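You operate a simulated robot arm through the tools that you are given. There is no shell and no other tool. Be economical: measure what you need, move in short steps, check, and stop when the job is done.

Carry out the task below with a simulated two-armed robot. There is one attempt and no reset: what you move stays moved.

TASK
Gauge the pink lens, move it to the clamp stand and clamp it as its curve asks.
Fine: 10 N for 2 dpt, 15 N for 4 dpt, 20 N for 6 dpt. Hold each stand as you work it; lever back after. Scratch and drop nothing.

The check looks at the end state, three seconds after you hand in, the way a careful person would. Anything else that was tipped, shoved, dropped, spilled or broken makes it a failure.

THE ROBOT
Two 6-joint arms with two-finger parallel grippers on one trunk, on a base that drives. Base frame: it is fixed to the floor where the robot stands at the start and does not move with it; the origin is under the middle of the robot, x ahead of it, y to its left, z up. Units: m, rad, N and s.
The left shoulder is at the start at [0.06, 0.187, 1.272], the right one opposite. Places, roughly: brush [0.25, 2, 1]; caddy [-0.25, 2.25, 1]; clamp knob [0.5, -0.4, 0.9]; clamp pad [0.5, -0.3, 1]; dose dial [-0.6, 1.8, 1.1]; flat lever [-0.5, 1.8, 1]; lens (8x8x1 cm) [0.1, 1.9, 0.9]; lens block [0, 1.75, 1]; meter stand [-0.75, 2.25, 1]; pot [0.25, 2, 1]; pump stand [-0.75, 1.75, 1]; sliding post [-0.1, 2.1, 0.9]; square cup [-0.5, 1.75, 1]; tray with two handles [-0.25, 2, 0.25]; upright lever [0.5, 0, 1]. Payload 1.57 kg a hand.
The TCP of each hand is the grasp point between the finger pads, 0.03 m short of the fingertips. In the tool frame z runs along the fingers and y along their closing line. Largest opening 0.11 m; finger width 0.024, thickness 0.012; the body of the gripper, 0.048 by 0.112 m, starts 0.078 m behind the TCP.
Orientation is told as [roll, pitch, yaw] about the base's x, y, z axes, in that order, counted from this pose: with the fingers straight down and closing along the base's y, the tool's x points along the base's -x, its y along +y and its z along -z.

THE INTERFACE
- The arms move only by the tool drive_tool. It takes "left_moves", "right_moves" or both (then of equal length, played together; a hand with none holds still); each is a list of rows, each a list of 3 entries, a list of its own where there are three numbers: the shift along the tool's x, y, z in m, then the turn, a rotation vector about the tool's x, y, z in rad, then the opening, from 0 (shut) to 1 (fully open). In form: [[[x, y, z], [wx, wy, wz], claw], ...]. A call has 1 to 12 rows; each row is the pose to reach, as a shift and turn from the pose commanded when the call began, along the tool's axes at that moment. Rows are played at 5 a second. More than 0.05 m and 0.15 rad between two rows, or a gripper value outside its range, and nothing of the call is played. Where a pose cannot be reached the arm comes as near as it can. A force on the tool above 60 N (or 10 N above the force at the start of the call, whichever is more), or a blocked arm, ends the call early, and 0.2 s more pass. The fingers move at their own pace (about 0.153 m/s each) and stop on an object; they squeeze with about 27 N. The grip force told is the motor's: it shows also when the fingers shut on nothing. Time passes only in rows, and 0.2 s behind the last, so rows that repeat a pose let the fingers close. The reply holds the time, the measured pose of the TCP, the force on the tool along the base axes, the opening and the grip force, in the units named above and with some noise, with the torque about the TCP (base axes, N m) and any sound that the robot's microphone picked up.
- Cameras (640 x 400 px; columns grow to the right, rows downward): "scene" is now at [0.0096, -0.0038, 1.806]; the picture's right is [-0.06, -1.00, 0.00], its down [-0.83, 0.05, -0.55] and it looks along [0.55, -0.03, -0.83] (base axes); focal length 251 px, centre (320, 200). "left" rides on the left gripper at [0.07, -0.016, -0.141] in its tool frame; the picture's right is [0.23, 0.97, 0.00], its down [-0.86, 0.20, -0.48] and it looks along [-0.47, 0.11, 0.88] (tool axes); focal length 222 px, centre (320, 200). "right" rides on the right gripper at [0.07, 0.016, -0.141] in its tool frame; the picture's right is [-0.23, 0.97, 0.00], its down [-0.86, -0.20, -0.48] and it looks along [-0.47, -0.11, 0.88] (tool axes); focal length 222 px, centre (320, 200). There is no depth. A picture from a camera that has moved, and an enlarged one, comes with that camera's place and axes in the base frame and with its lens.
- camera(camera): a new picture of that camera. The clock stands still meanwhile.
- lift_body(by): slides the trunk up (or, below 0, down) by that many m; the arms and the scene camera ride with it, the base frame stays. It gives what a move gives, with no picture.
- drive_base(legs): drives the robot by 1 to 6 legs, each [ahead, left, turn to the left] in m, m and rad, along the robot's own axes; the way and the turn of a leg run together, so that a leg with both is an arc; at most 1.5 m and 3.142 rad a leg. The arms and the cameras ride along, it lands a little off, and it stops where it bumps. It gives what a move gives.
- turn_head(pan, tilt): turns the head with the scene camera to pan (to the left, within 1.501 rad either way) and tilt (down, from -0.506 to 1.204), counted from straight ahead of the robot. It gives what a move gives.
- close_up(camera, box): a new picture of the part [left, top, right, bottom] of that camera's present view, enlarged. The clock stands still meanwhile.
- finish_job(): hands the job in; it is judged then, once.

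Work in short steps. Places have to be worked out from the pictures, the camera data and where the tool is seen: move nearer, look again, correct. Check each grasp and each placing, and mend what went wrong. You have 120 turns and 92 pictures in all, those below and enlarged ones among them. Open the grippers and draw the arms clear of the work before you hand the job in, unless the task says otherwise; then end with one line.

The tools are called after "Request:" as a command line: name --argument value ..., lists and objects as JSON in quotes. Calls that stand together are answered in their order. drive_tool: Moves the arms, as the interface text tells. Its arguments: {"type":"object","properties":{"left_moves":{"type":"array"},"right_moves":{"type":"array"}},"required":[]} The other tools are called the same way: lift_body (by) slides the trunk up or down; drive_base (legs) drives the base; turn_head (pan, tilt) turns the head that bears the scene camera; camera (camera) takes a picture; close_up (camera, box) takes an enlarged picture of a part of a camera's view; finish_job () hands the job in.

At the start:

```text
t: 0.0
left_ee_pos: [0.3343, 0.0788, 1.2981]
left_ee_rot: [0.0, 0.001, 0.002]
left_contact_force: [-0.9, -0.5, -0.2]
left_ft_torque: [0.01, -0.01, -0.03]
left_width: 0.11
left_grasp_force: 0.1
right_ee_pos: [0.3258, -0.242, 1.3065]
right_ee_rot: [0.001, 0.001, 0.0]
right_contact_force: [0.8, 0.2, -0.8]
right_ft_torque: [0.03, -0.02, 0.01]
right_width: 0.1099
right_grasp_force: 0.1
trunk travel left (down, up): [-0.9, 0.09]
robot x, y, heading: [-0.0021, -0.0035, -0.002]
head pan, tilt: [-0.056, 0.986]
```

scene: 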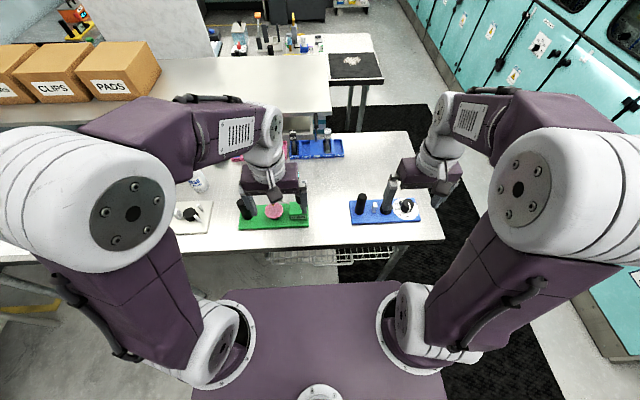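
right: 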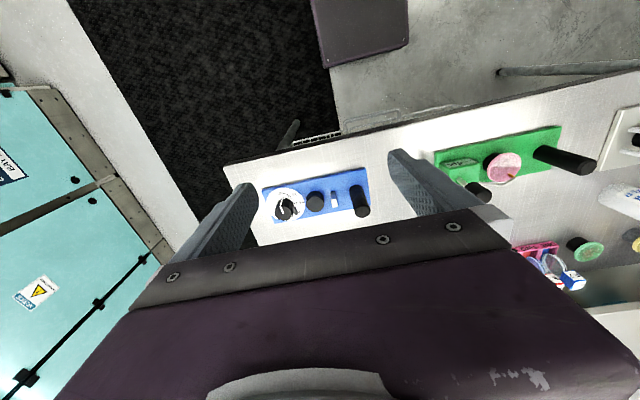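
left: 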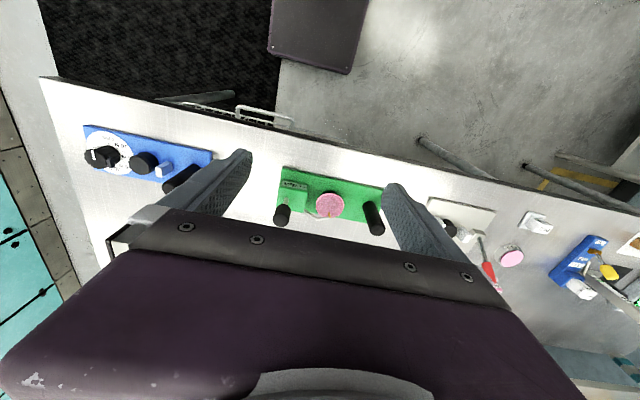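

I'll look closely at the stands in front before moving.

Request:
close_up --camera "scene" --box '[160, 120, 440, 260]'

Request:
close_up --camera "left" --box '[60, 100, 400, 250]'

Request:
close_up --camera "left" --box '[400, 150, 640, 320]'

Request:
close_up --camera "right" --box '[220, 110, 640, 300]'

```text
2.29 times, centred on (300, 190) of scene
camera zoom: at [0.0096, -0.0038, 1.806], right [-0.06, -1.0, 0.0], down [-0.83, 0.05, -0.55], along [0.55, -0.03, -0.83], focal length 574 px, centre (366, 223)
```

zoom: 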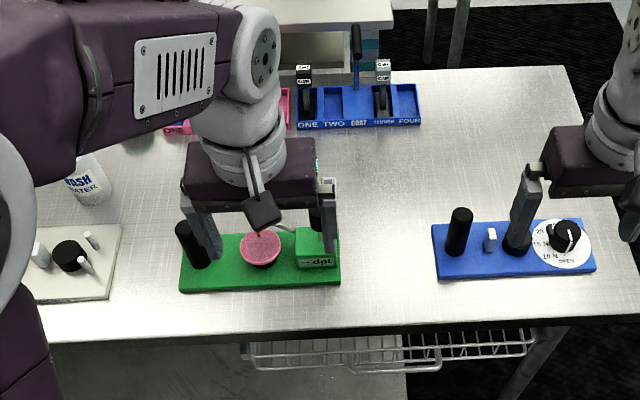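

```text
1.88 times, centred on (230, 175) of left
camera zoom: at [0.2647, 0.0611, 1.4393], right [-0.23, 0.97, 0.0], down [0.86, 0.2, 0.48], along [0.47, 0.11, -0.88], focal length 418 px, centre (489, 247)
```

zoom: 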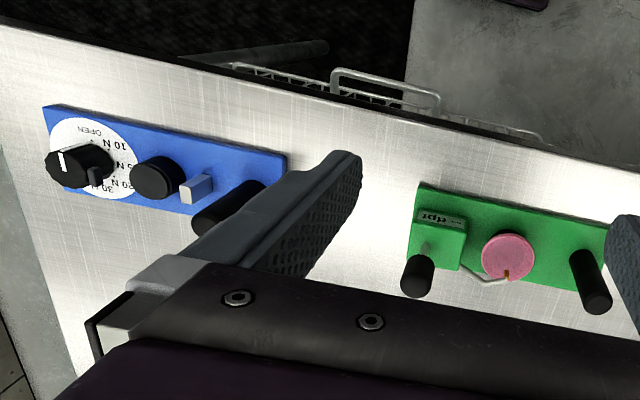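

```text
2.35 times, centred on (520, 235) of left
camera zoom: at [0.2647, 0.0611, 1.4393], right [-0.23, 0.97, 0.0], down [0.86, 0.2, 0.48], along [0.47, 0.11, -0.88], focal length 523 px, centre (-151, 118)
```

zoom: 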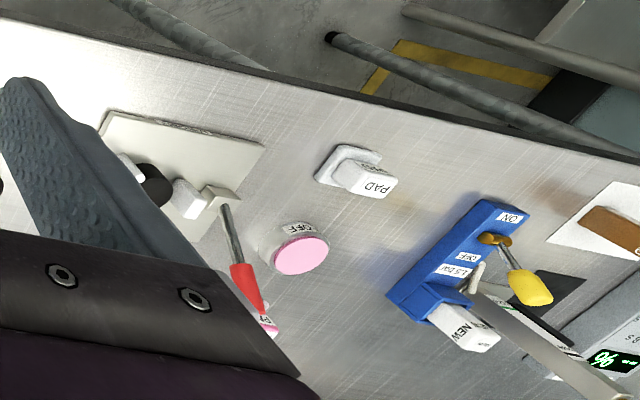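

```text
1.52 times, centred on (430, 205) of right
camera zoom: at [0.2571, -0.2257, 1.4481], right [0.23, 0.97, 0.0], down [0.86, -0.2, 0.48], along [0.47, -0.11, -0.88], focal length 338 px, centre (152, 192)
```

zoom: 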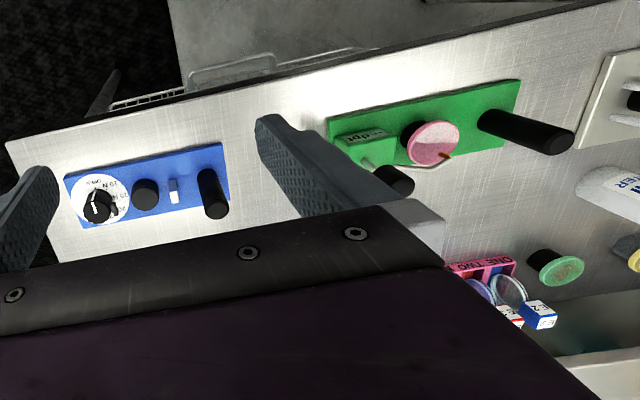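

The green stand carries a pink disc with a probe, the blue one is the clamp. I'll turn the head left to see the workplace near y≈1.9 where the lens is said to be.

Request:
turn_head --pan 1.45 --tilt 0.45

Request:
camera --camera "scene"

```text
t: 1.6
left_ee_pos: [0.335, 0.0788, 1.2978]
left_ee_rot: [0.0, 0.0, 0.0]
left_contact_force: [0.6, -0.5, -0.8]
left_ft_torque: [-0.02, -0.02, -0.01]
left_width: 0.1099
left_grasp_force: 0.0
right_ee_pos: [0.327, -0.2423, 1.3062]
right_ee_rot: [-0.002, 0.0, 0.001]
right_contact_force: [-0.6, -0.9, 0.8]
right_ft_torque: [-0.01, -0.03, 0.01]
right_width: 0.1103
right_grasp_force: 0.0
trunk travel left (down, up): [-0.9, 0.09]
robot x, y, heading: [-0.0001, 0.0048, 0.002]
head pan, tilt: [1.45, 0.45]
```

```text
84 pictures are left
camera scene: at [-0.0497, 0.0913, 1.8506], right [0.99, -0.12, 0.0], down [-0.05, -0.43, -0.9], along [0.11, 0.89, -0.44], focal length 251 px, centre (320, 200)
```

scene: 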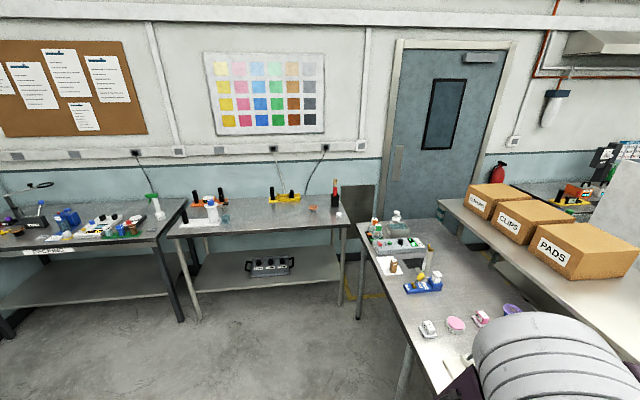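

I'll enlarge the far benches.

Request:
close_up --camera "scene" --box '[170, 160, 370, 285]'

Request:
close_up --camera "scene" --box '[0, 170, 190, 289]'

Request:
close_up --camera "scene" --box '[350, 200, 540, 370]'

```text
3.20 times, centred on (270, 222) of scene
camera zoom: at [-0.0497, 0.0913, 1.8506], right [0.99, -0.12, 0.0], down [-0.05, -0.43, -0.9], along [0.11, 0.89, -0.44], focal length 803 px, centre (480, 128)
```

zoom: 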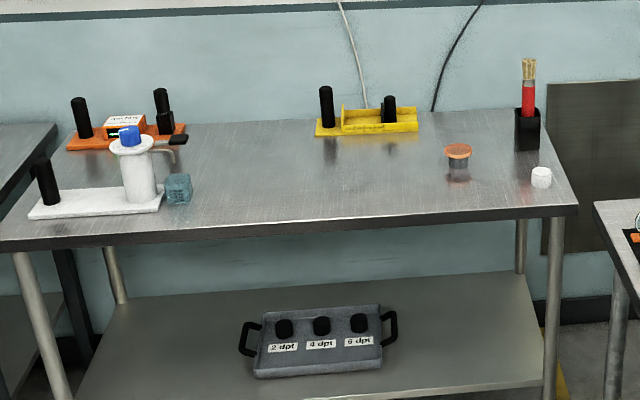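

```text
3.36 times, centred on (95, 230) of scene
camera zoom: at [-0.0497, 0.0913, 1.8506], right [0.99, -0.12, 0.0], down [-0.05, -0.43, -0.9], along [0.11, 0.89, -0.44], focal length 843 px, centre (1076, 101)
```

zoom: 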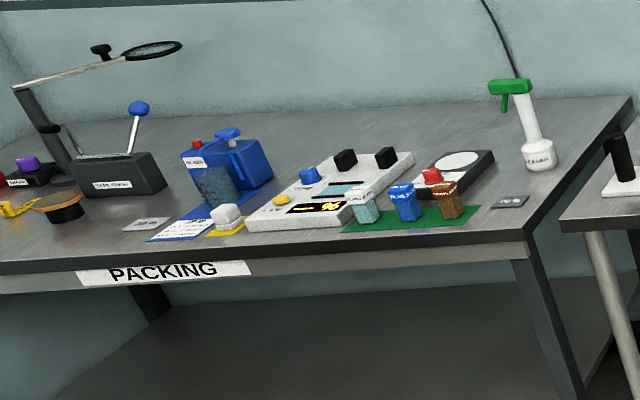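

```text
2.35 times, centred on (445, 285) of scene
camera zoom: at [-0.0497, 0.0913, 1.8506], right [0.99, -0.12, 0.0], down [-0.05, -0.43, -0.9], along [0.11, 0.89, -0.44], focal length 590 px, centre (26, 0)
```

zoom: 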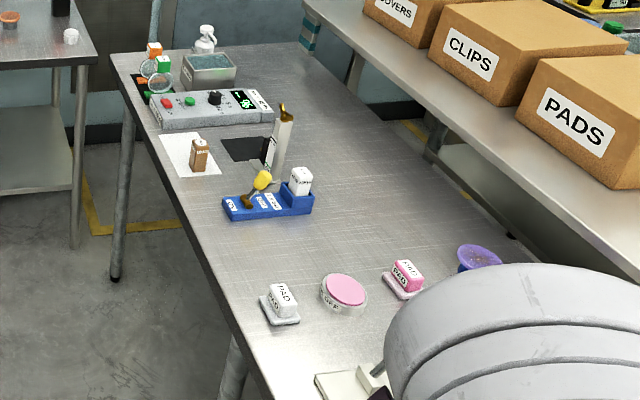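

The close-ups are re-rendered, so I'll zoom hard on the green and blue stands from the wrist cameras.

Request:
close_up --camera "left" --box '[265, 155, 395, 245]'

Request:
close_up --camera "right" --box '[255, 150, 385, 240]'

Request:
close_up --camera "right" --box '[420, 110, 610, 290]'

Request:
close_up --camera "scene" --box '[240, 185, 360, 235]'

```text
4.44 times, centred on (330, 200) of left
camera zoom: at [0.2647, 0.0611, 1.4393], right [-0.23, 0.97, 0.0], down [0.86, 0.2, 0.48], along [0.47, 0.11, -0.88], focal length 987 px, centre (276, 200)
```

zoom: 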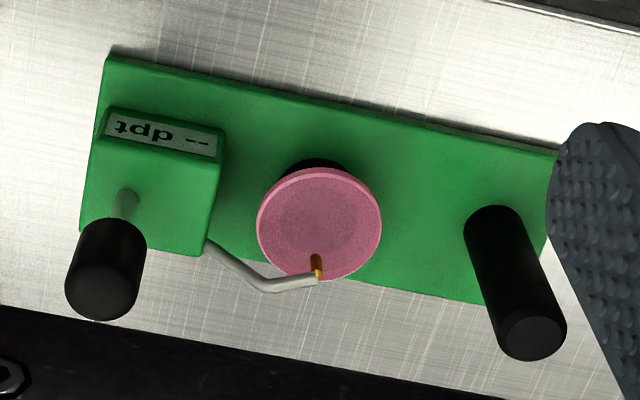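

```text
4.44 times, centred on (320, 195) of right
camera zoom: at [0.2571, -0.2257, 1.448], right [0.23, 0.97, 0.0], down [0.86, -0.2, 0.48], along [0.47, -0.11, -0.88], focal length 987 px, centre (320, 222)
```

zoom: 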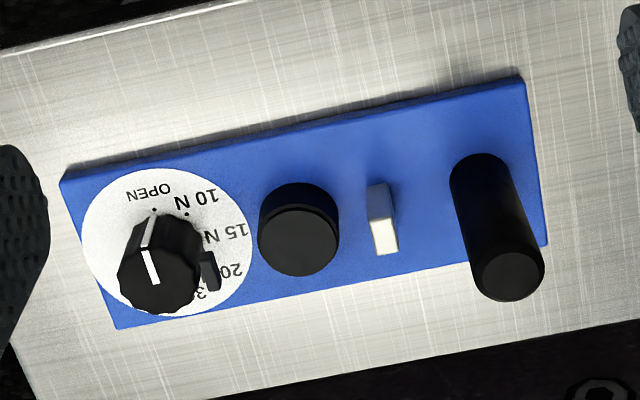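

```text
2.22 times, centred on (515, 200) of right
camera zoom: at [0.2571, -0.2257, 1.448], right [0.23, 0.97, 0.0], down [0.86, -0.2, 0.48], along [0.47, -0.11, -0.88], focal length 494 px, centre (-113, 200)
```

zoom: 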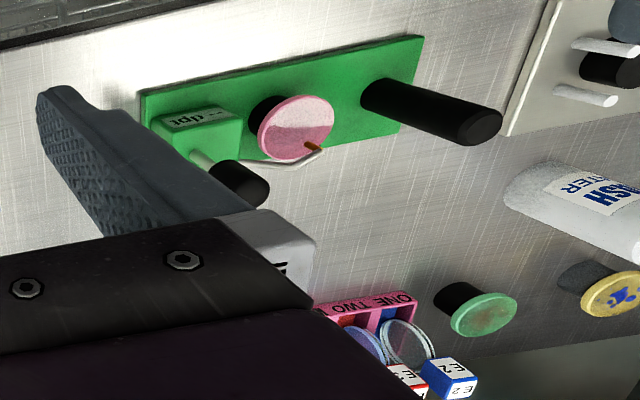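

```text
5.33 times, centred on (300, 210) of scene
camera zoom: at [-0.0497, 0.0913, 1.8506], right [0.99, -0.12, 0.0], down [-0.05, -0.43, -0.9], along [0.11, 0.89, -0.44], focal length 1338 px, centre (427, 147)
```

zoom: 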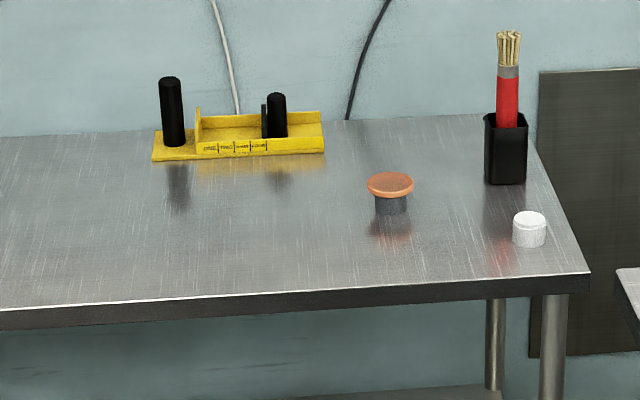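

Readings place the pink lens already on the green gauge stand near (0.54, 0.15, 0.94), its hold post at (0.53, 0.26), upright lever at (0.536, 0.04, 1.04); clamp stand at y≈-0.2..-0.4. I'll drive in front of the gauge and look again.

Request:
drive_base --legs '[[0.0, 0.145, 0], [0.15, 0, 0]]'

Request:
turn_head --pan 0.0 --tilt 1.0

Request:
camera --camera "scene"

```text
t: 3.9
left_ee_pos: [0.4824, 0.2241, 1.2983]
left_ee_rot: [-0.001, -0.004, 0.004]
left_contact_force: [-0.4, 0.3, -0.2]
left_ft_torque: [0.01, -0.01, -0.05]
left_width: 0.1098
left_grasp_force: 0.1
right_ee_pos: [0.4739, -0.0942, 1.3082]
right_ee_rot: [0.001, -0.003, 0.003]
right_contact_force: [-0.5, -1.1, 0.8]
right_ft_torque: [-0.01, -0.05, 0.0]
right_width: 0.11
right_grasp_force: 0.0
trunk travel left (down, up): [-0.9, 0.09]
robot x, y, heading: [0.1475, 0.1445, 0.006]
head pan, tilt: [1.45, 0.45]
```

```text
t: 5.5
left_ee_pos: [0.4849, 0.2234, 1.2963]
left_ee_rot: [0.001, 0.0, 0.003]
left_contact_force: [1.2, 0.2, 0.1]
left_ft_torque: [0.02, -0.04, 0.03]
left_width: 0.1098
left_grasp_force: 0.0
right_ee_pos: [0.4791, -0.0955, 1.3075]
right_ee_rot: [0.0, 0.0, 0.004]
right_contact_force: [0.3, -1.3, -0.6]
right_ft_torque: [-0.01, 0.01, -0.01]
right_width: 0.1099
right_grasp_force: 0.1
trunk travel left (down, up): [-0.9, 0.09]
robot x, y, heading: [0.152, 0.1489, 0.003]
head pan, tilt: [0.0, 1.0]
```

```text
76 pictures are left
camera scene: at [0.1601, 0.1448, 1.805], right [0.0, -1.0, 0.0], down [-0.84, 0.0, -0.54], along [0.54, 0.0, -0.84], focal length 251 px, centre (320, 200)
```

scene: 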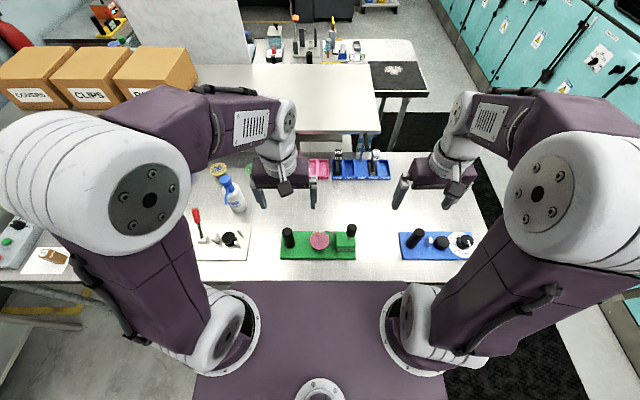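

Clear view now; I'll zoom on both stands.

Request:
close_up --camera "scene" --box '[270, 210, 370, 272]'

Request:
close_up --camera "scene" --box '[390, 210, 490, 272]'

Request:
close_up --camera "right" --box '[300, 80, 500, 220]'

```text
6.40 times, centred on (320, 241) of scene
camera zoom: at [0.1601, 0.1448, 1.805], right [0.0, -1.0, 0.0], down [-0.84, 0.0, -0.54], along [0.54, 0.0, -0.84], focal length 1606 px, centre (320, -62)
```

zoom: 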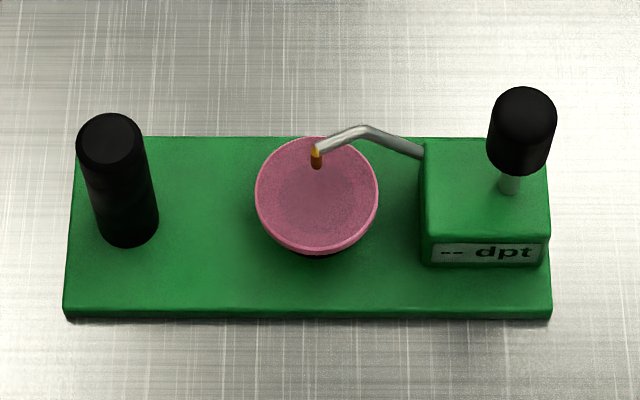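

```text
6.40 times, centred on (440, 241) of scene
camera zoom: at [0.1601, 0.1448, 1.805], right [0.0, -1.0, 0.0], down [-0.84, 0.0, -0.54], along [0.54, 0.0, -0.84], focal length 1606 px, centre (-448, -62)
```

zoom: 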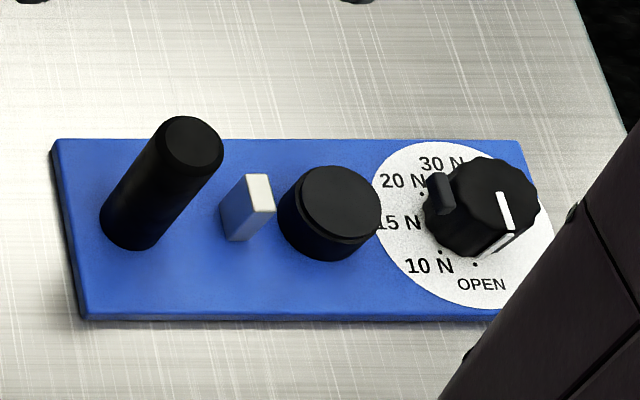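

```text
2.86 times, centred on (400, 150) of right
camera zoom: at [0.4088, -0.0802, 1.448], right [0.22, 0.97, 0.0], down [0.86, -0.2, 0.48], along [0.47, -0.11, -0.88], focal length 635 px, centre (91, 343)
```

zoom: 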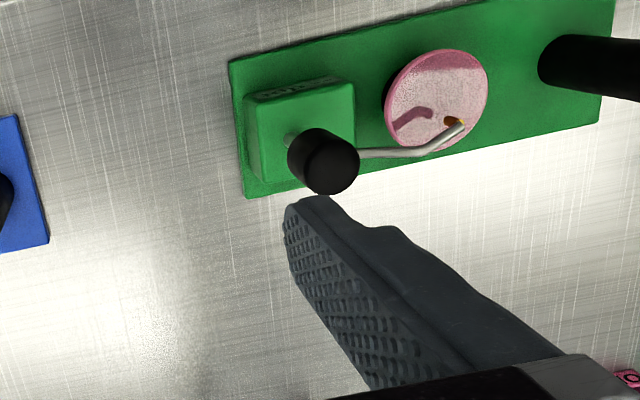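

Knob of the lever is at about (0.537, 0.038, 1.04), hold post at (0.537, 0.258, 1.02). I test reach by bringing both hands above them, staying at z≈1.17.

Request:
drive_tool --left_moves '[[[-0.012, 0.008, 0.03], [0, 0, 0], 1], [[-0.024, 0.016, 0.06], [0, 0, 0], 1], [[-0.036, 0.024, 0.09], [0, 0, 0], 1], [[-0.052, 0.035, 0.13], [0, 0, 0], 1]]' --right_moves '[[[-0.015, 0.033, 0.03], [0, 0, 0], 0.8], [[-0.03, 0.066, 0.06], [0, 0, 0], 0.8], [[-0.045, 0.1, 0.09], [0, 0, 0], 0.8], [[-0.058, 0.133, 0.13], [0, 0, 0], 0.8]]'

```text
refused: row 4 steps farther than a row can; nothing moved
```

Row steps were slightly too large; I'll split finer.

Request:
drive_tool --left_moves '[[[-0.01, 0.007, 0.026], [0, 0, 0], 1], [[-0.02, 0.014, 0.052], [0, 0, 0], 1], [[-0.03, 0.021, 0.078], [0, 0, 0], 1], [[-0.04, 0.028, 0.104], [0, 0, 0], 1], [[-0.052, 0.035, 0.13], [0, 0, 0], 1]]' --right_moves '[[[-0.012, 0.027, 0.026], [0, 0, 0], 0.8], [[-0.024, 0.053, 0.052], [0, 0, 0], 0.8], [[-0.036, 0.08, 0.078], [0, 0, 0], 0.8], [[-0.047, 0.106, 0.104], [0, 0, 0], 0.8], [[-0.058, 0.133, 0.13], [0, 0, 0], 0.8]]'

Request:
camera --camera "right"

```text
t: 6.7
left_ee_pos: [0.5395, 0.2595, 1.1663]
left_ee_rot: [-0.002, 0.002, 0.003]
left_contact_force: [0.0, 0.2, 0.0]
left_ft_torque: [-0.03, 0.05, 0.03]
left_width: 0.11
left_grasp_force: 0.0
right_ee_pos: [0.5371, 0.0398, 1.1767]
right_ee_rot: [0.0, 0.002, 0.004]
right_contact_force: [-0.5, 0.1, -0.1]
right_ft_torque: [0.0, 0.01, -0.04]
right_width: 0.0882
right_grasp_force: 0.1
trunk travel left (down, up): [-0.9, 0.09]
robot x, y, heading: [0.1492, 0.1465, 0.008]
head pan, tilt: [0.0, 1.0]
```

```text
72 pictures are left
camera right: at [0.4686, 0.0558, 1.3175], right [0.22, 0.97, 0.0], down [0.86, -0.2, 0.48], along [0.46, -0.11, -0.88], focal length 222 px, centre (320, 200)
```

right: 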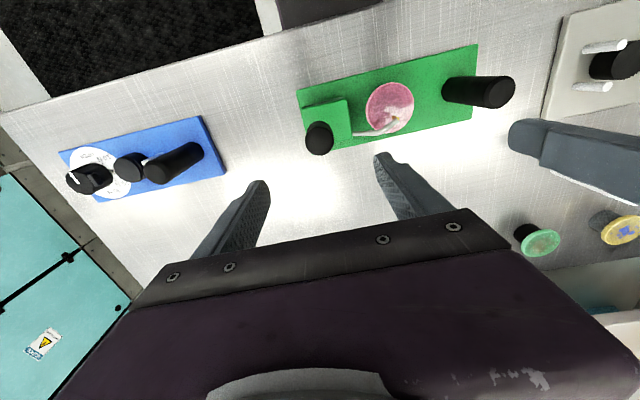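

Reach works. Lowering both: left around the hold post (TCP z≈1.0), right around the lever knob (TCP z≈1.045), fingers still open.

Request:
drive_tool --left_moves '[[[0.001, 0, 0.04], [0, 0, 0], 0.7], [[0.002, 0, 0.08], [0, 0, 0], 0.7], [[0.003, 0, 0.12], [0, 0, 0], 0.7], [[0.003, 0, 0.165], [0, 0, 0], 0.7]]' --right_moves '[[[0, 0, 0.03], [0, 0, 0], 0.75], [[0, 0, 0.06], [0, 0, 0], 0.75], [[0, 0, 0.09], [0, 0, 0], 0.75], [[0, 0, 0.125], [0, 0, 0], 0.75]]'

Request:
camera --camera "right"

Request:
camera --camera "left"

```text
t: 7.7
left_ee_pos: [0.5331, 0.2591, 0.9993]
left_ee_rot: [0.001, 0.002, 0.004]
left_contact_force: [-0.1, 0.6, -0.1]
left_ft_torque: [-0.01, 0.02, 0.02]
left_width: 0.0769
left_grasp_force: 0.1
right_ee_pos: [0.5343, 0.038, 1.0512]
right_ee_rot: [0.0, 0.002, 0.003]
right_contact_force: [0.4, -0.4, 0.6]
right_ft_torque: [0.01, -0.01, 0.0]
right_width: 0.0828
right_grasp_force: 0.1
trunk travel left (down, up): [-0.9, 0.09]
robot x, y, heading: [0.1466, 0.1433, 0.002]
head pan, tilt: [0.0, 1.0]
```

```text
71 pictures are left
camera right: at [0.4651, 0.0535, 1.1921], right [0.22, 0.97, 0.0], down [0.86, -0.2, 0.48], along [0.47, -0.11, -0.88], focal length 222 px, centre (320, 200)
```

right: 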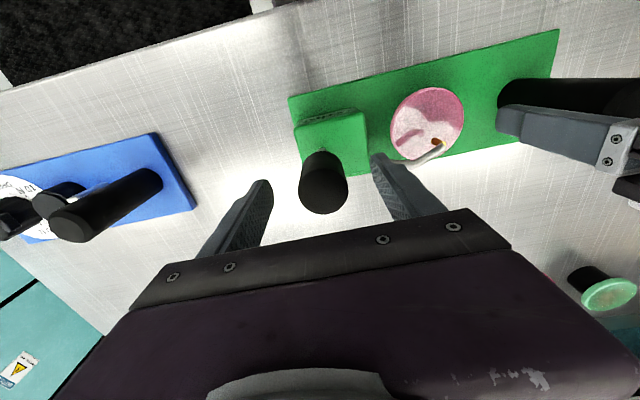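

```text
70 pictures are left
camera left: at [0.4643, 0.2413, 1.1423], right [-0.23, 0.97, 0.0], down [0.86, 0.2, 0.48], along [0.46, 0.11, -0.88], focal length 222 px, centre (320, 200)
```

left: 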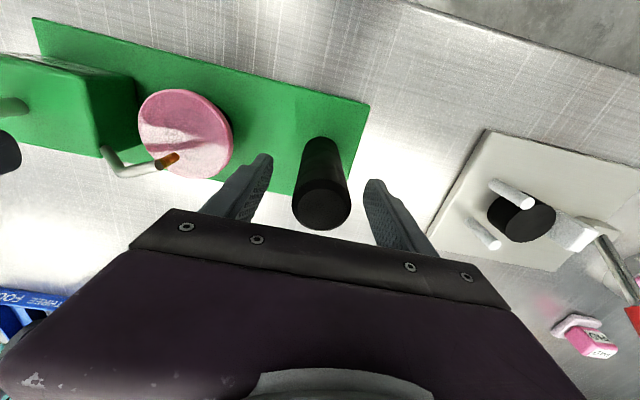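

Both are well aligned between the pads (TCP projects to ~(320,194)). Close the left on the post, and the right on the knob.

Request:
drive_tool --left_moves '[[[0, 0, 0], [0, 0, 0], 0.4], [[0, 0, 0], [0, 0, 0], 0.2], [[0, 0, 0], [0, 0, 0], 0.0], [[0, 0, 0], [0, 0, 0], 0.0]]' --right_moves '[[[0, 0, 0], [0, 0, 0], 0.75], [[0, 0, 0], [0, 0, 0], 0.75], [[0, 0, 0], [0, 0, 0], 0.45], [[0, 0, 0], [0, 0, 0], 0.38]]'

```text
t: 8.7
left_ee_pos: [0.5335, 0.2581, 1.0006]
left_ee_rot: [0.0, 0.0, 0.004]
left_contact_force: [-0.8, 1.0, -0.5]
left_ft_torque: [0.58, -0.06, 0.02]
left_width: 0.0355
left_grasp_force: 26.8
right_ee_pos: [0.5348, 0.0376, 1.0518]
right_ee_rot: [0.001, 0.0, 0.003]
right_contact_force: [0.2, -0.1, 0.3]
right_ft_torque: [0.0, 0.02, 0.02]
right_width: 0.0415
right_grasp_force: 0.1
trunk travel left (down, up): [-0.9, 0.09]
robot x, y, heading: [0.1524, 0.1434, 0.003]
head pan, tilt: [0.0, 1.0]
```

Post is held (26.8 N). Now grip the knob and pull it gently 15 mm toward the robot to feel which way it swings.

Request:
drive_tool --left_moves '[[[0, 0, 0], [0, 0, 0], 0.0], [[0, 0, 0], [0, 0, 0], 0.0], [[0, 0, 0], [0, 0, 0], 0.0], [[0, 0, 0], [0, 0, 0], 0.0]]' --right_moves '[[[0, 0, 0], [0, 0, 0], 0.2], [[0, 0, 0], [0, 0, 0], 0.2], [[0.008, 0, 0], [0, 0, 0], 0.2], [[0.015, 0, 0.001], [0, 0, 0], 0.2]]'

Request:
close_up --camera "scene" --box '[270, 200, 370, 272]'

```text
t: 9.7
left_ee_pos: [0.5321, 0.2581, 1.0006]
left_ee_rot: [-0.001, 0.0, 0.003]
left_contact_force: [-4.4, -19.7, -4.8]
left_ft_torque: [0.79, -0.06, -0.18]
left_width: 0.0356
left_grasp_force: 27.1
right_ee_pos: [0.5199, 0.0412, 1.0526]
right_ee_rot: [0.002, -0.007, 0.003]
right_contact_force: [5.1, 19.9, 10.4]
right_ft_torque: [1.52, -0.64, -0.48]
right_width: 0.0338
right_grasp_force: 27.2
trunk travel left (down, up): [-0.9, 0.09]
robot x, y, heading: [0.15, 0.1415, 0.003]
head pan, tilt: [0.0, 1.0]
```

```text
5.56 times, centred on (320, 236) of scene
camera zoom: at [0.1591, 0.1454, 1.8051], right [0.0, -1.0, 0.0], down [-0.84, 0.0, -0.54], along [0.54, 0.0, -0.84], focal length 1394 px, centre (320, 0)
```

zoom: 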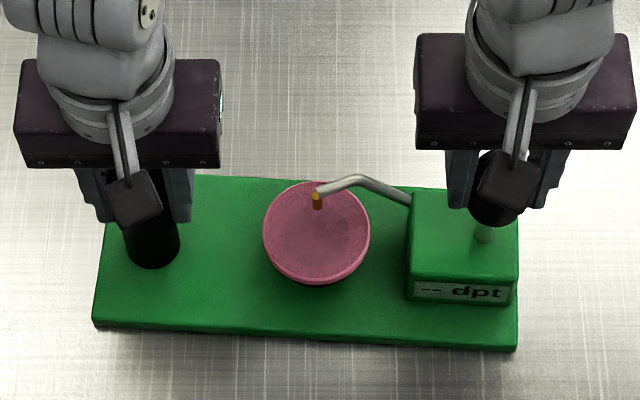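

The stand yawed about 3° rather than the lever moving, so this isn't the lever's way (or it's blocked). I push back to the start and 12 mm beyond, checking the force, with a 3 mm y relief.

Request:
drive_tool --right_moves '[[[-0.008, 0.002, 0], [0, 0, 0], 0.2], [[-0.015, 0.003, -0.001], [0, 0, 0], 0.2], [[-0.015, 0.003, -0.001], [0, 0, 0], 0.2]]'

Request:
close_up --camera "scene" --box '[270, 200, 370, 272]'

```text
t: 10.5
left_ee_pos: [0.5342, 0.2585, 1.0017]
left_ee_rot: [0.002, -0.004, 0.003]
left_contact_force: [6.4, -0.4, 4.6]
left_ft_torque: [0.69, -0.17, 0.29]
left_width: 0.0356
left_grasp_force: 26.9
right_ee_pos: [0.5339, 0.0411, 1.0515]
right_ee_rot: [-0.002, 0.002, 0.003]
right_contact_force: [-4.8, 2.4, 0.4]
right_ft_torque: [0.2, 0.58, 0.37]
right_width: 0.0333
right_grasp_force: 27.1
trunk travel left (down, up): [-0.9, 0.09]
robot x, y, heading: [0.1524, 0.1451, 0.005]
head pan, tilt: [0.0, 1.0]
```

```text
5.56 times, centred on (320, 236) of scene
camera zoom: at [0.1592, 0.1451, 1.8049], right [0.0, -1.0, 0.0], down [-0.84, 0.0, -0.54], along [0.54, 0.0, -0.84], focal length 1394 px, centre (320, 0)
```

zoom: 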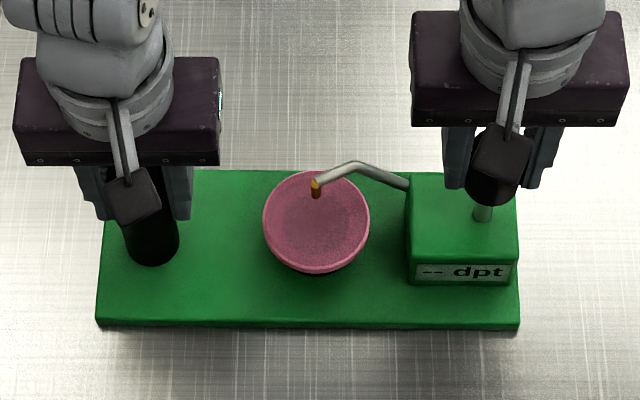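

Restored. The post resists force along y, so the lever may swing along y. I loosen the fingers and push the knob sideways toward the lens (+y), small.

Request:
drive_tool --right_moves '[[[0, 0, 0], [0, 0, 0], 0.45], [[0, 0, 0], [0, 0, 0], 0.45], [[0, 0.008, 0], [0, 0, 0], 0.45], [[0, 0.014, 0], [0, 0, 0], 0.45], [[0, 0.02, 0], [0, 0, 0], 0.45]]'

Request:
close_up --camera "scene" --box '[270, 200, 370, 272]'

```text
t: 11.7
left_ee_pos: [0.5338, 0.2582, 1.0023]
left_ee_rot: [0.0, 0.0, 0.004]
left_contact_force: [5.4, 20.8, 8.2]
left_ft_torque: [-0.57, -0.53, -0.01]
left_width: 0.0354
left_grasp_force: 26.8
right_ee_pos: [0.5354, 0.0592, 1.0508]
right_ee_rot: [0.001, 0.0, 0.005]
right_contact_force: [3.9, -22.6, 15.0]
right_ft_torque: [-0.76, 0.04, 0.28]
right_width: 0.0692
right_grasp_force: 11.2
trunk travel left (down, up): [-0.9, 0.09]
robot x, y, heading: [0.1527, 0.1443, 0.003]
head pan, tilt: [0.0, 1.0]
```

```text
5.56 times, centred on (320, 236) of scene
camera zoom: at [0.1592, 0.1445, 1.8053], right [0.0, -1.0, 0.0], down [-0.84, 0.0, -0.54], along [0.54, 0.0, -0.84], focal length 1394 px, centre (320, 0)
```

zoom: 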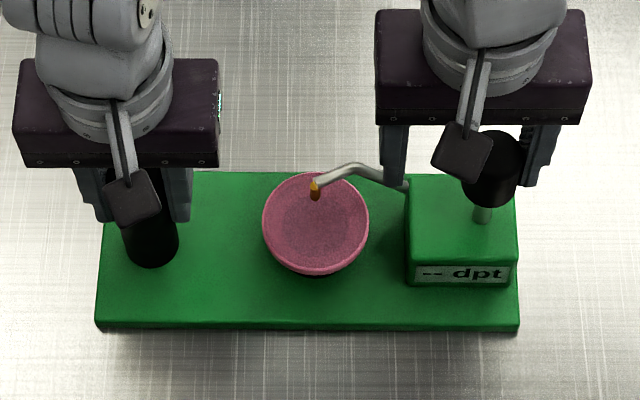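

No swing toward +y at 22 N. Back off and try −y likewise.

Request:
drive_tool --right_moves '[[[0, -0.01, 0], [0, 0, 0], 0.45], [[0, -0.02, 0], [0, 0, 0], 0.45], [[0, -0.028, 0], [0, 0, 0], 0.45], [[0, -0.034, 0], [0, 0, 0], 0.45], [[0, -0.038, 0], [0, 0, 0], 0.45]]'

Request:
close_up --camera "scene" --box '[270, 200, 370, 272]'

```text
t: 12.9
left_ee_pos: [0.5343, 0.2585, 1.0021]
left_ee_rot: [-0.001, -0.002, 0.002]
left_contact_force: [3.2, -1.1, 11.9]
left_ft_torque: [0.63, -0.08, 0.04]
left_width: 0.0355
left_grasp_force: 27.0
right_ee_pos: [0.5343, 0.0224, 1.0524]
right_ee_rot: [-0.002, -0.003, 0.004]
right_contact_force: [0.8, 3.5, 2.5]
right_ft_torque: [0.19, 0.02, -0.07]
right_width: 0.0531
right_grasp_force: 2.0
trunk travel left (down, up): [-0.9, 0.09]
robot x, y, heading: [0.1492, 0.1441, 0.004]
head pan, tilt: [0.0, 1.0]
```

```text
5.56 times, centred on (320, 236) of scene
camera zoom: at [0.1586, 0.1452, 1.805], right [0.0, -1.0, 0.0], down [-0.84, 0.0, -0.54], along [0.54, 0.0, -0.84], focal length 1394 px, centre (320, 0)
```

zoom: 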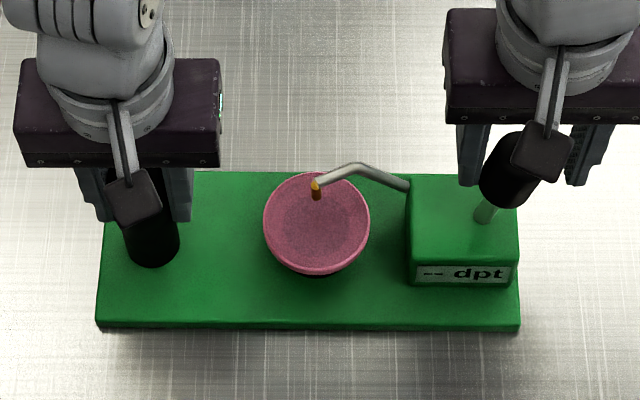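

The lever swings toward −y. I continue along its arc and watch force, sound and display.

Request:
drive_tool --right_moves '[[[0, -0.008, 0.001], [0, 0, 0], 0.45], [[0, -0.016, 0.003], [0, 0, 0], 0.45], [[0, -0.024, 0.006], [0, 0, 0], 0.45], [[0, -0.032, 0.01], [0, 0, 0], 0.45]]'

Request:
close_up --camera "scene" --box '[270, 200, 390, 272]'

```text
t: 13.9
left_ee_pos: [0.5327, 0.2583, 1.0]
left_ee_rot: [0.0, 0.0, 0.001]
left_contact_force: [3.0, -11.1, 4.5]
left_ft_torque: [0.6, 0.08, 0.12]
left_width: 0.0357
left_grasp_force: 27.1
right_ee_pos: [0.5356, -0.0088, 1.0427]
right_ee_rot: [0.0, -0.002, 0.004]
right_contact_force: [-0.5, 12.7, 8.7]
right_ft_torque: [0.51, 0.08, -0.1]
right_width: 0.0606
right_grasp_force: 7.0
trunk travel left (down, up): [-0.9, 0.09]
robot x, y, heading: [0.1505, 0.1444, 0.004]
head pan, tilt: [0.0, 1.0]
```

```text
5.33 times, centred on (330, 236) of scene
camera zoom: at [0.1585, 0.1455, 1.8051], right [0.0, -1.0, 0.0], down [-0.84, 0.0, -0.54], along [0.54, 0.0, -0.84], focal length 1338 px, centre (267, 8)
```

zoom: 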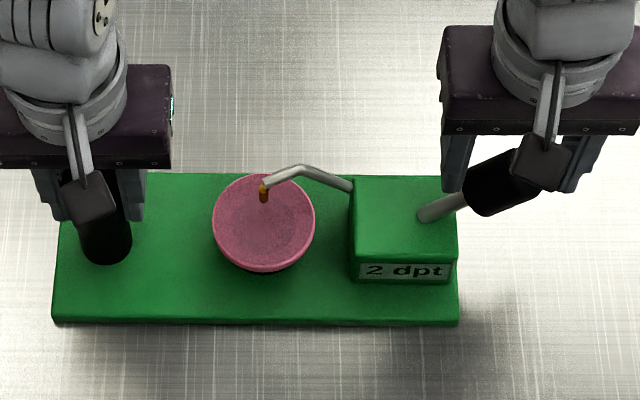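

The display reads a value; I confirm it with a tight zoom.

Request:
close_up --camera "scene" --box '[328, 250, 360, 268]'

```text
16.00 times, centred on (344, 259) of scene
camera zoom: at [0.1585, 0.1455, 1.8051], right [0.0, -1.0, 0.0], down [-0.84, 0.0, -0.54], along [0.54, 0.0, -0.84], focal length 4015 px, centre (-64, -744)
```

zoom: 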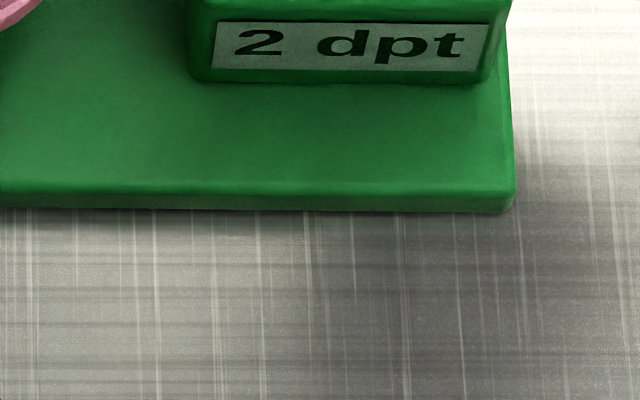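

2 dpt → 10 N. Now return the lever upright (+y), still holding the post.

Request:
drive_tool --right_moves '[[[0, 0.01, -0.003], [0, 0, 0], 0.45], [[0, 0.02, -0.006], [0, 0, 0], 0.45], [[0, 0.03, -0.009], [0, 0, 0], 0.45], [[0, 0.04, -0.01], [0, 0, 0], 0.45], [[0, 0.05, -0.01], [0, 0, 0], 0.45], [[0, 0.06, -0.01], [0, 0, 0], 0.45]]'

Request:
close_up --camera "scene" --box '[270, 200, 390, 272]'

```text
t: 15.3
left_ee_pos: [0.5319, 0.2589, 1.0013]
left_ee_rot: [0.0, 0.001, 0.002]
left_contact_force: [-2.2, 3.8, 4.1]
left_ft_torque: [-0.79, 0.24, -0.14]
left_width: 0.0354
left_grasp_force: 26.9
right_ee_pos: [0.5351, 0.051, 1.0522]
right_ee_rot: [0.0, 0.0, 0.005]
right_contact_force: [1.4, -2.9, 1.0]
right_ft_torque: [-0.09, 0.0, 0.08]
right_width: 0.0524
right_grasp_force: 1.4
trunk travel left (down, up): [-0.9, 0.09]
robot x, y, heading: [0.1516, 0.1438, 0.005]
head pan, tilt: [0.0, 1.0]
```

```text
5.33 times, centred on (330, 236) of scene
camera zoom: at [0.1582, 0.145, 1.805], right [0.0, -1.0, 0.0], down [-0.84, 0.0, -0.54], along [0.54, 0.0, -0.84], focal length 1338 px, centre (267, 8)
```

zoom: 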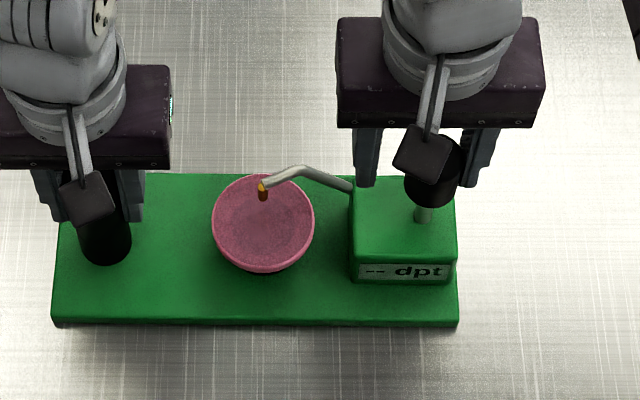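

Display is "--" again and the lever nearly upright; a last small nudge to its stop, then open and draw the right hand up.

Request:
drive_tool --right_moves '[[[0, 0.004, 0], [0, 0, 0], 0.45], [[0, 0.006, 0], [0, 0, 0], 0.45], [[0, -0.006, 0], [0, 0, 0], 0.6], [[0, -0.01, 0], [0, 0, 0], 0.7], [[0, -0.01, -0.04], [0, 0, 0], 0.7], [[0, -0.01, -0.08], [0, 0, 0], 0.7], [[0, -0.01, -0.12], [0, 0, 0], 0.7]]'

Request:
close_up --camera "scene" --box '[270, 200, 390, 272]'

Request:
close_up --camera "left" --box '[0, 0, 330, 210]'

```text
t: 16.9
left_ee_pos: [0.5341, 0.258, 1.0015]
left_ee_rot: [0.0, -0.003, 0.004]
left_contact_force: [0.2, -2.5, -0.7]
left_ft_torque: [0.2, 0.14, 0.04]
left_width: 0.0357
left_grasp_force: 26.9
right_ee_pos: [0.5309, 0.0392, 1.1718]
right_ee_rot: [0.001, 0.0, 0.004]
right_contact_force: [0.1, 0.4, 1.3]
right_ft_torque: [0.02, -0.04, -0.01]
right_width: 0.077
right_grasp_force: 0.0
trunk travel left (down, up): [-0.9, 0.09]
robot x, y, heading: [0.1507, 0.1435, 0.01]
head pan, tilt: [0.0, 1.0]
```

```text
5.33 times, centred on (330, 236) of scene
camera zoom: at [0.1585, 0.1447, 1.8049], right [0.0, -1.0, 0.0], down [-0.84, 0.0, -0.54], along [0.54, 0.0, -0.84], focal length 1338 px, centre (267, 8)
```

zoom: 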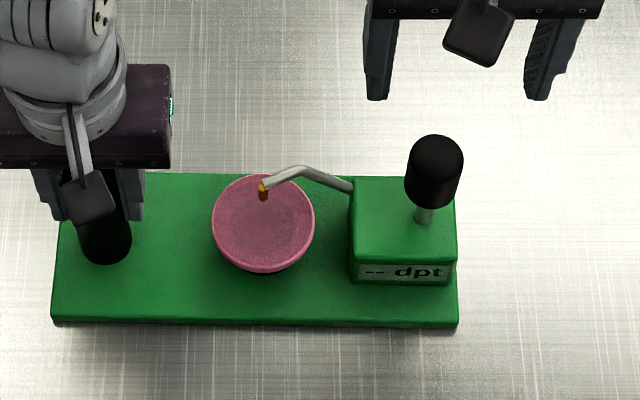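

```text
1.90 times, centred on (165, 105) of left
camera zoom: at [0.4627, 0.2413, 1.1431], right [-0.23, 0.97, 0.0], down [0.85, 0.2, 0.48], along [0.47, 0.11, -0.88], focal length 423 px, centre (615, 381)
```

zoom: 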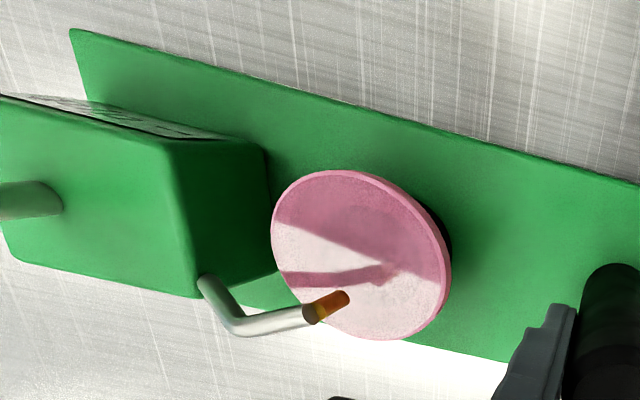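

Lever is upright and display reset. Fresh triangulation puts the lens at about (0.527, 0.147), top z≈0.963, with the probe tip only ~15 mm above it, so I'll take it by the rim from the front with the right hand tilted 45°. First tilt and draw back.

Request:
drive_tool --right_moves '[[[0.017, 0.01, 0.002], [0, -0.131, 0], 0.8], [[0.034, 0.02, 0.004], [0, -0.262, 0], 0.8], [[0.051, 0.03, 0.006], [0, -0.393, 0], 0.8], [[0.068, 0.04, 0.01], [0, -0.524, 0], 0.8], [[0.085, 0.05, 0.015], [0, -0.655, 0], 0.8], [[0.101, 0.06, 0.02], [0, -0.785, 0], 0.8]]'

Request:
camera --camera "right"

Request:
camera --camera "scene"

```text
t: 18.3
left_ee_pos: [0.5319, 0.2597, 1.0007]
left_ee_rot: [0.0, -0.002, 0.001]
left_contact_force: [-1.0, -0.5, -0.8]
left_ft_torque: [0.5, -0.03, 0.02]
left_width: 0.0358
left_grasp_force: 26.8
right_ee_pos: [0.4797, 0.1495, 1.1851]
right_ee_rot: [-0.028, -0.763, 0.02]
right_contact_force: [6.6, 4.0, -0.1]
right_ft_torque: [-0.18, 0.21, -0.73]
right_width: 0.0879
right_grasp_force: 0.1
right hand out of reach, approached as far as the arm can: row 2, 3, 4, 5, 6
trunk travel left (down, up): [-0.9, 0.09]
robot x, y, heading: [0.1511, 0.1482, 0.002]
head pan, tilt: [0.0, 1.0]
stopped in row 6 (right hand): the force on the tool passed its limit at 188 N (the readings are from after the stop); the commanded pose is now the measured one
```

```text
60 pictures are left
camera right: at [0.3324, 0.166, 1.2377], right [0.16, 0.98, 0.14], down [0.29, -0.18, 0.94], along [0.94, -0.11, -0.31], focal length 222 px, centre (320, 200)
```

right: 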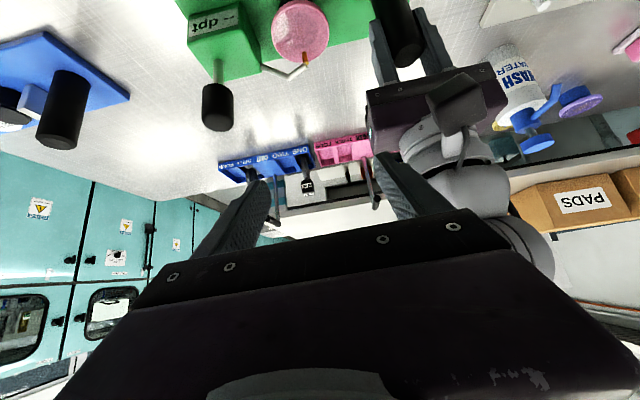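

```text
59 pictures are left
camera scene: at [0.1565, 0.1455, 1.8048], right [0.0, -1.0, 0.0], down [-0.84, 0.0, -0.54], along [0.54, 0.0, -0.84], focal length 251 px, centre (320, 200)
```

scene: 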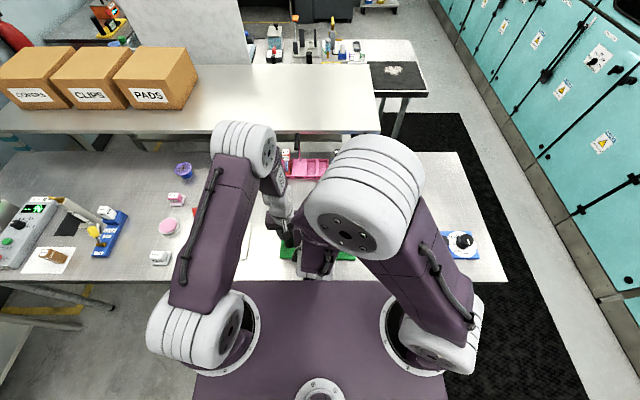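

The right arm folded out of its range and bumped (188 N) near the left hand; nothing on the stand looks moved. I draw the right hand sideways away first.

Request:
drive_tool --right_moves '[[[0, -0.03, -0.01], [0, 0, 0], 0.8], [[0, -0.06, -0.02], [0, 0.1, 0], 0.8], [[0, -0.09, -0.03], [0, 0.2, 0], 0.8], [[0, -0.12, -0.04], [0, 0.3, 0], 0.8]]'

Request:
camera --camera "scene"

```text
t: 19.3
left_ee_pos: [0.5341, 0.2567, 1.0006]
left_ee_rot: [0.0, -0.002, 0.002]
left_contact_force: [0.4, -1.3, 0.2]
left_ft_torque: [-0.34, 0.2, 0.02]
left_width: 0.0354
left_grasp_force: 27.6
right_ee_pos: [0.4973, 0.05, 1.237]
right_ee_rot: [-0.02, -0.46, 0.007]
right_contact_force: [-0.5, -0.6, 0.1]
right_ft_torque: [0.03, 0.01, 0.02]
right_width: 0.0878
right_grasp_force: 0.1
right hand out of reach, approached as far as the arm can: row 1, 2, 3, 4
trunk travel left (down, up): [-0.9, 0.09]
robot x, y, heading: [0.151, 0.1464, 0.005]
head pan, tilt: [0.0, 1.0]
```

```text
58 pictures are left
camera scene: at [0.1588, 0.1429, 1.8049], right [0.0, -1.0, 0.0], down [-0.84, 0.0, -0.54], along [0.54, 0.0, -0.84], focal length 251 px, centre (320, 200)
```

scene: 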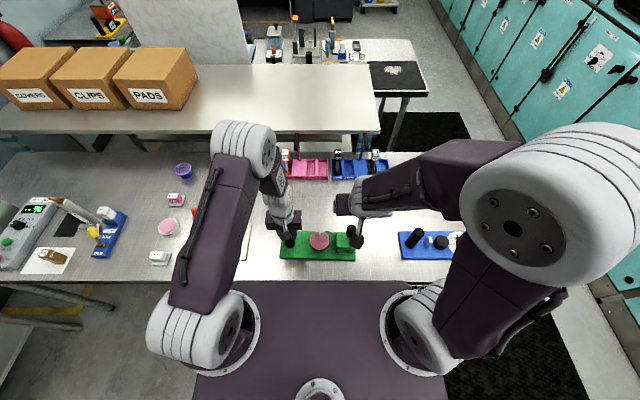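

Arms are clear and the stand unchanged. Release the post and raise the left hand; bring the right hand up and to its own side.

Request:
drive_tool --left_moves '[[[0, 0, 0], [0, 0, 0], 0.5], [[0, 0, 0], [0, 0, 0], 0.7], [[0, 0, -0.04], [0, 0, 0], 0.7], [[0, 0, -0.08], [0, 0, 0], 0.7], [[0, 0.02, -0.12], [0, 0, 0], 0.7], [[0, 0.04, -0.16], [0, 0, 0], 0.7], [[0, 0.06, -0.2], [0, 0, 0], 0.7]]' --right_moves '[[[0, 0, 0], [0, 0, 0], 0.8], [[0, 0, 0], [0, 0, 0], 0.8], [[0, -0.02, 0], [0, 0.0, 0], 0.8], [[0, -0.04, 0], [0, 0.0, 0], 0.8], [[0, -0.06, 0], [0, 0.0, 0], 0.8], [[0, -0.07, -0.01], [0, 0.0, 0], 0.8], [[0, -0.08, -0.02], [0, 0, 0], 0.8]]'

Request:
drive_base --legs '[[-0.15, 0.0, 0], [0, 0.1, 0]]'

Request:
camera --camera "scene"

```text
t: 20.9
left_ee_pos: [0.5297, 0.318, 1.1998]
left_ee_rot: [0.002, -0.001, 0.003]
left_contact_force: [-0.7, -0.3, 0.8]
left_ft_torque: [0.02, 0.0, 0.02]
left_width: 0.077
left_grasp_force: 0.1
right_ee_pos: [0.5058, -0.0239, 1.2655]
right_ee_rot: [-0.026, -0.459, 0.01]
right_contact_force: [0.1, 0.7, 0.0]
right_ft_torque: [-0.02, 0.02, 0.05]
right_width: 0.088
right_grasp_force: 0.1
right hand out of reach, approached as far as the arm can: row 3, 4, 5, 6, 7
trunk travel left (down, up): [-0.9, 0.09]
robot x, y, heading: [0.1482, 0.1428, 0.002]
head pan, tilt: [0.0, 1.0]
```

```text
t: 23.0
left_ee_pos: [0.3794, 0.4103, 1.2012]
left_ee_rot: [0.006, -0.002, -0.001]
left_contact_force: [0.5, -0.2, 0.7]
left_ft_torque: [0.05, -0.03, -0.01]
left_width: 0.0768
left_grasp_force: 0.0
right_ee_pos: [0.3534, 0.0676, 1.264]
right_ee_rot: [-0.019, -0.457, 0.008]
right_contact_force: [0.2, -0.4, 0.0]
right_ft_torque: [0.03, 0.01, 0.01]
right_width: 0.0881
right_grasp_force: 0.1
trunk travel left (down, up): [-0.9, 0.09]
robot x, y, heading: [-0.003, 0.2442, 0.002]
head pan, tilt: [0.0, 1.0]
```

```text
57 pictures are left
camera scene: at [0.0065, 0.2347, 1.805], right [0.0, -1.0, -0.01], down [-0.84, 0.0, -0.54], along [0.54, 0.0, -0.84], focal length 251 px, centre (320, 200)
```

scene: 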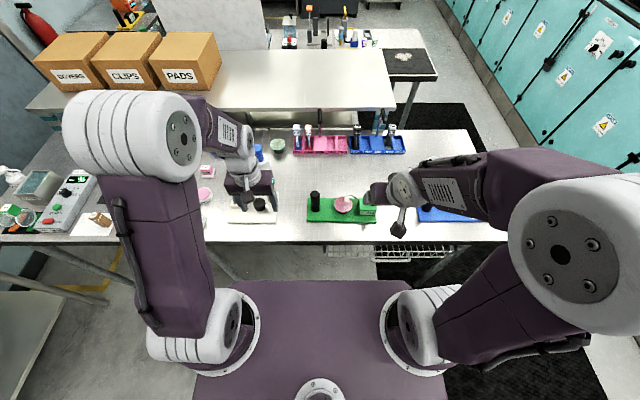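

Now move right hand forward-down in front of the lens, increasing tilt to 45°, to about (0.43, 0.147, 1.08).

Request:
drive_tool --right_moves '[[[0, 0.013, 0.033], [0, -0.055, 0], 0.8], [[0, 0.026, 0.066], [0, -0.11, 0], 0.8], [[0, 0.039, 0.1], [0, -0.165, 0], 0.8], [[0, 0.052, 0.133], [0, -0.22, 0], 0.8], [[0.001, 0.066, 0.166], [0, -0.275, 0], 0.8], [[0.003, 0.079, 0.2], [0, -0.328, 0], 0.8]]'

Request:
camera --camera "right"

```text
t: 24.4
left_ee_pos: [0.3819, 0.4174, 1.1992]
left_ee_rot: [-0.001, 0.001, 0.0]
left_contact_force: [0.4, 0.2, 0.0]
left_ft_torque: [0.0, 0.04, -0.01]
left_width: 0.0768
left_grasp_force: 0.0
right_ee_pos: [0.4855, 0.1708, 1.1118]
right_ee_rot: [-0.081, -0.763, 0.049]
right_contact_force: [-0.1, 0.9, -1.3]
right_ft_torque: [-0.05, 0.02, -0.01]
right_width: 0.088
right_grasp_force: 0.0
right hand out of reach, approached as far as the arm can: row 1, 2, 3, 4, 5, 6
trunk travel left (down, up): [-0.9, 0.09]
robot x, y, heading: [-0.0015, 0.2445, 0.005]
head pan, tilt: [0.0, 1.0]
```

```text
56 pictures are left
camera right: at [0.3385, 0.1915, 1.1642], right [0.17, 0.98, 0.1], down [0.28, -0.15, 0.95], along [0.94, -0.13, -0.3], focal length 222 px, centre (320, 200)
```

right: 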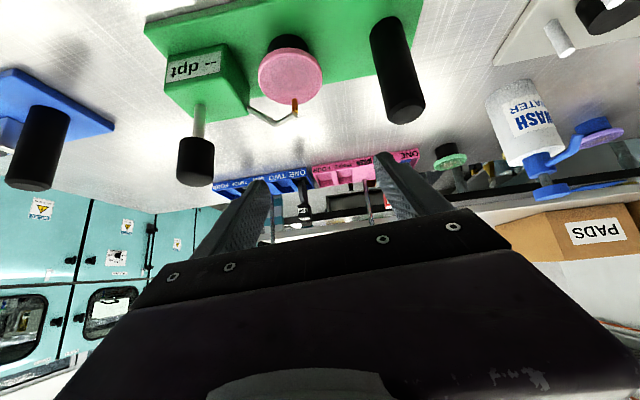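

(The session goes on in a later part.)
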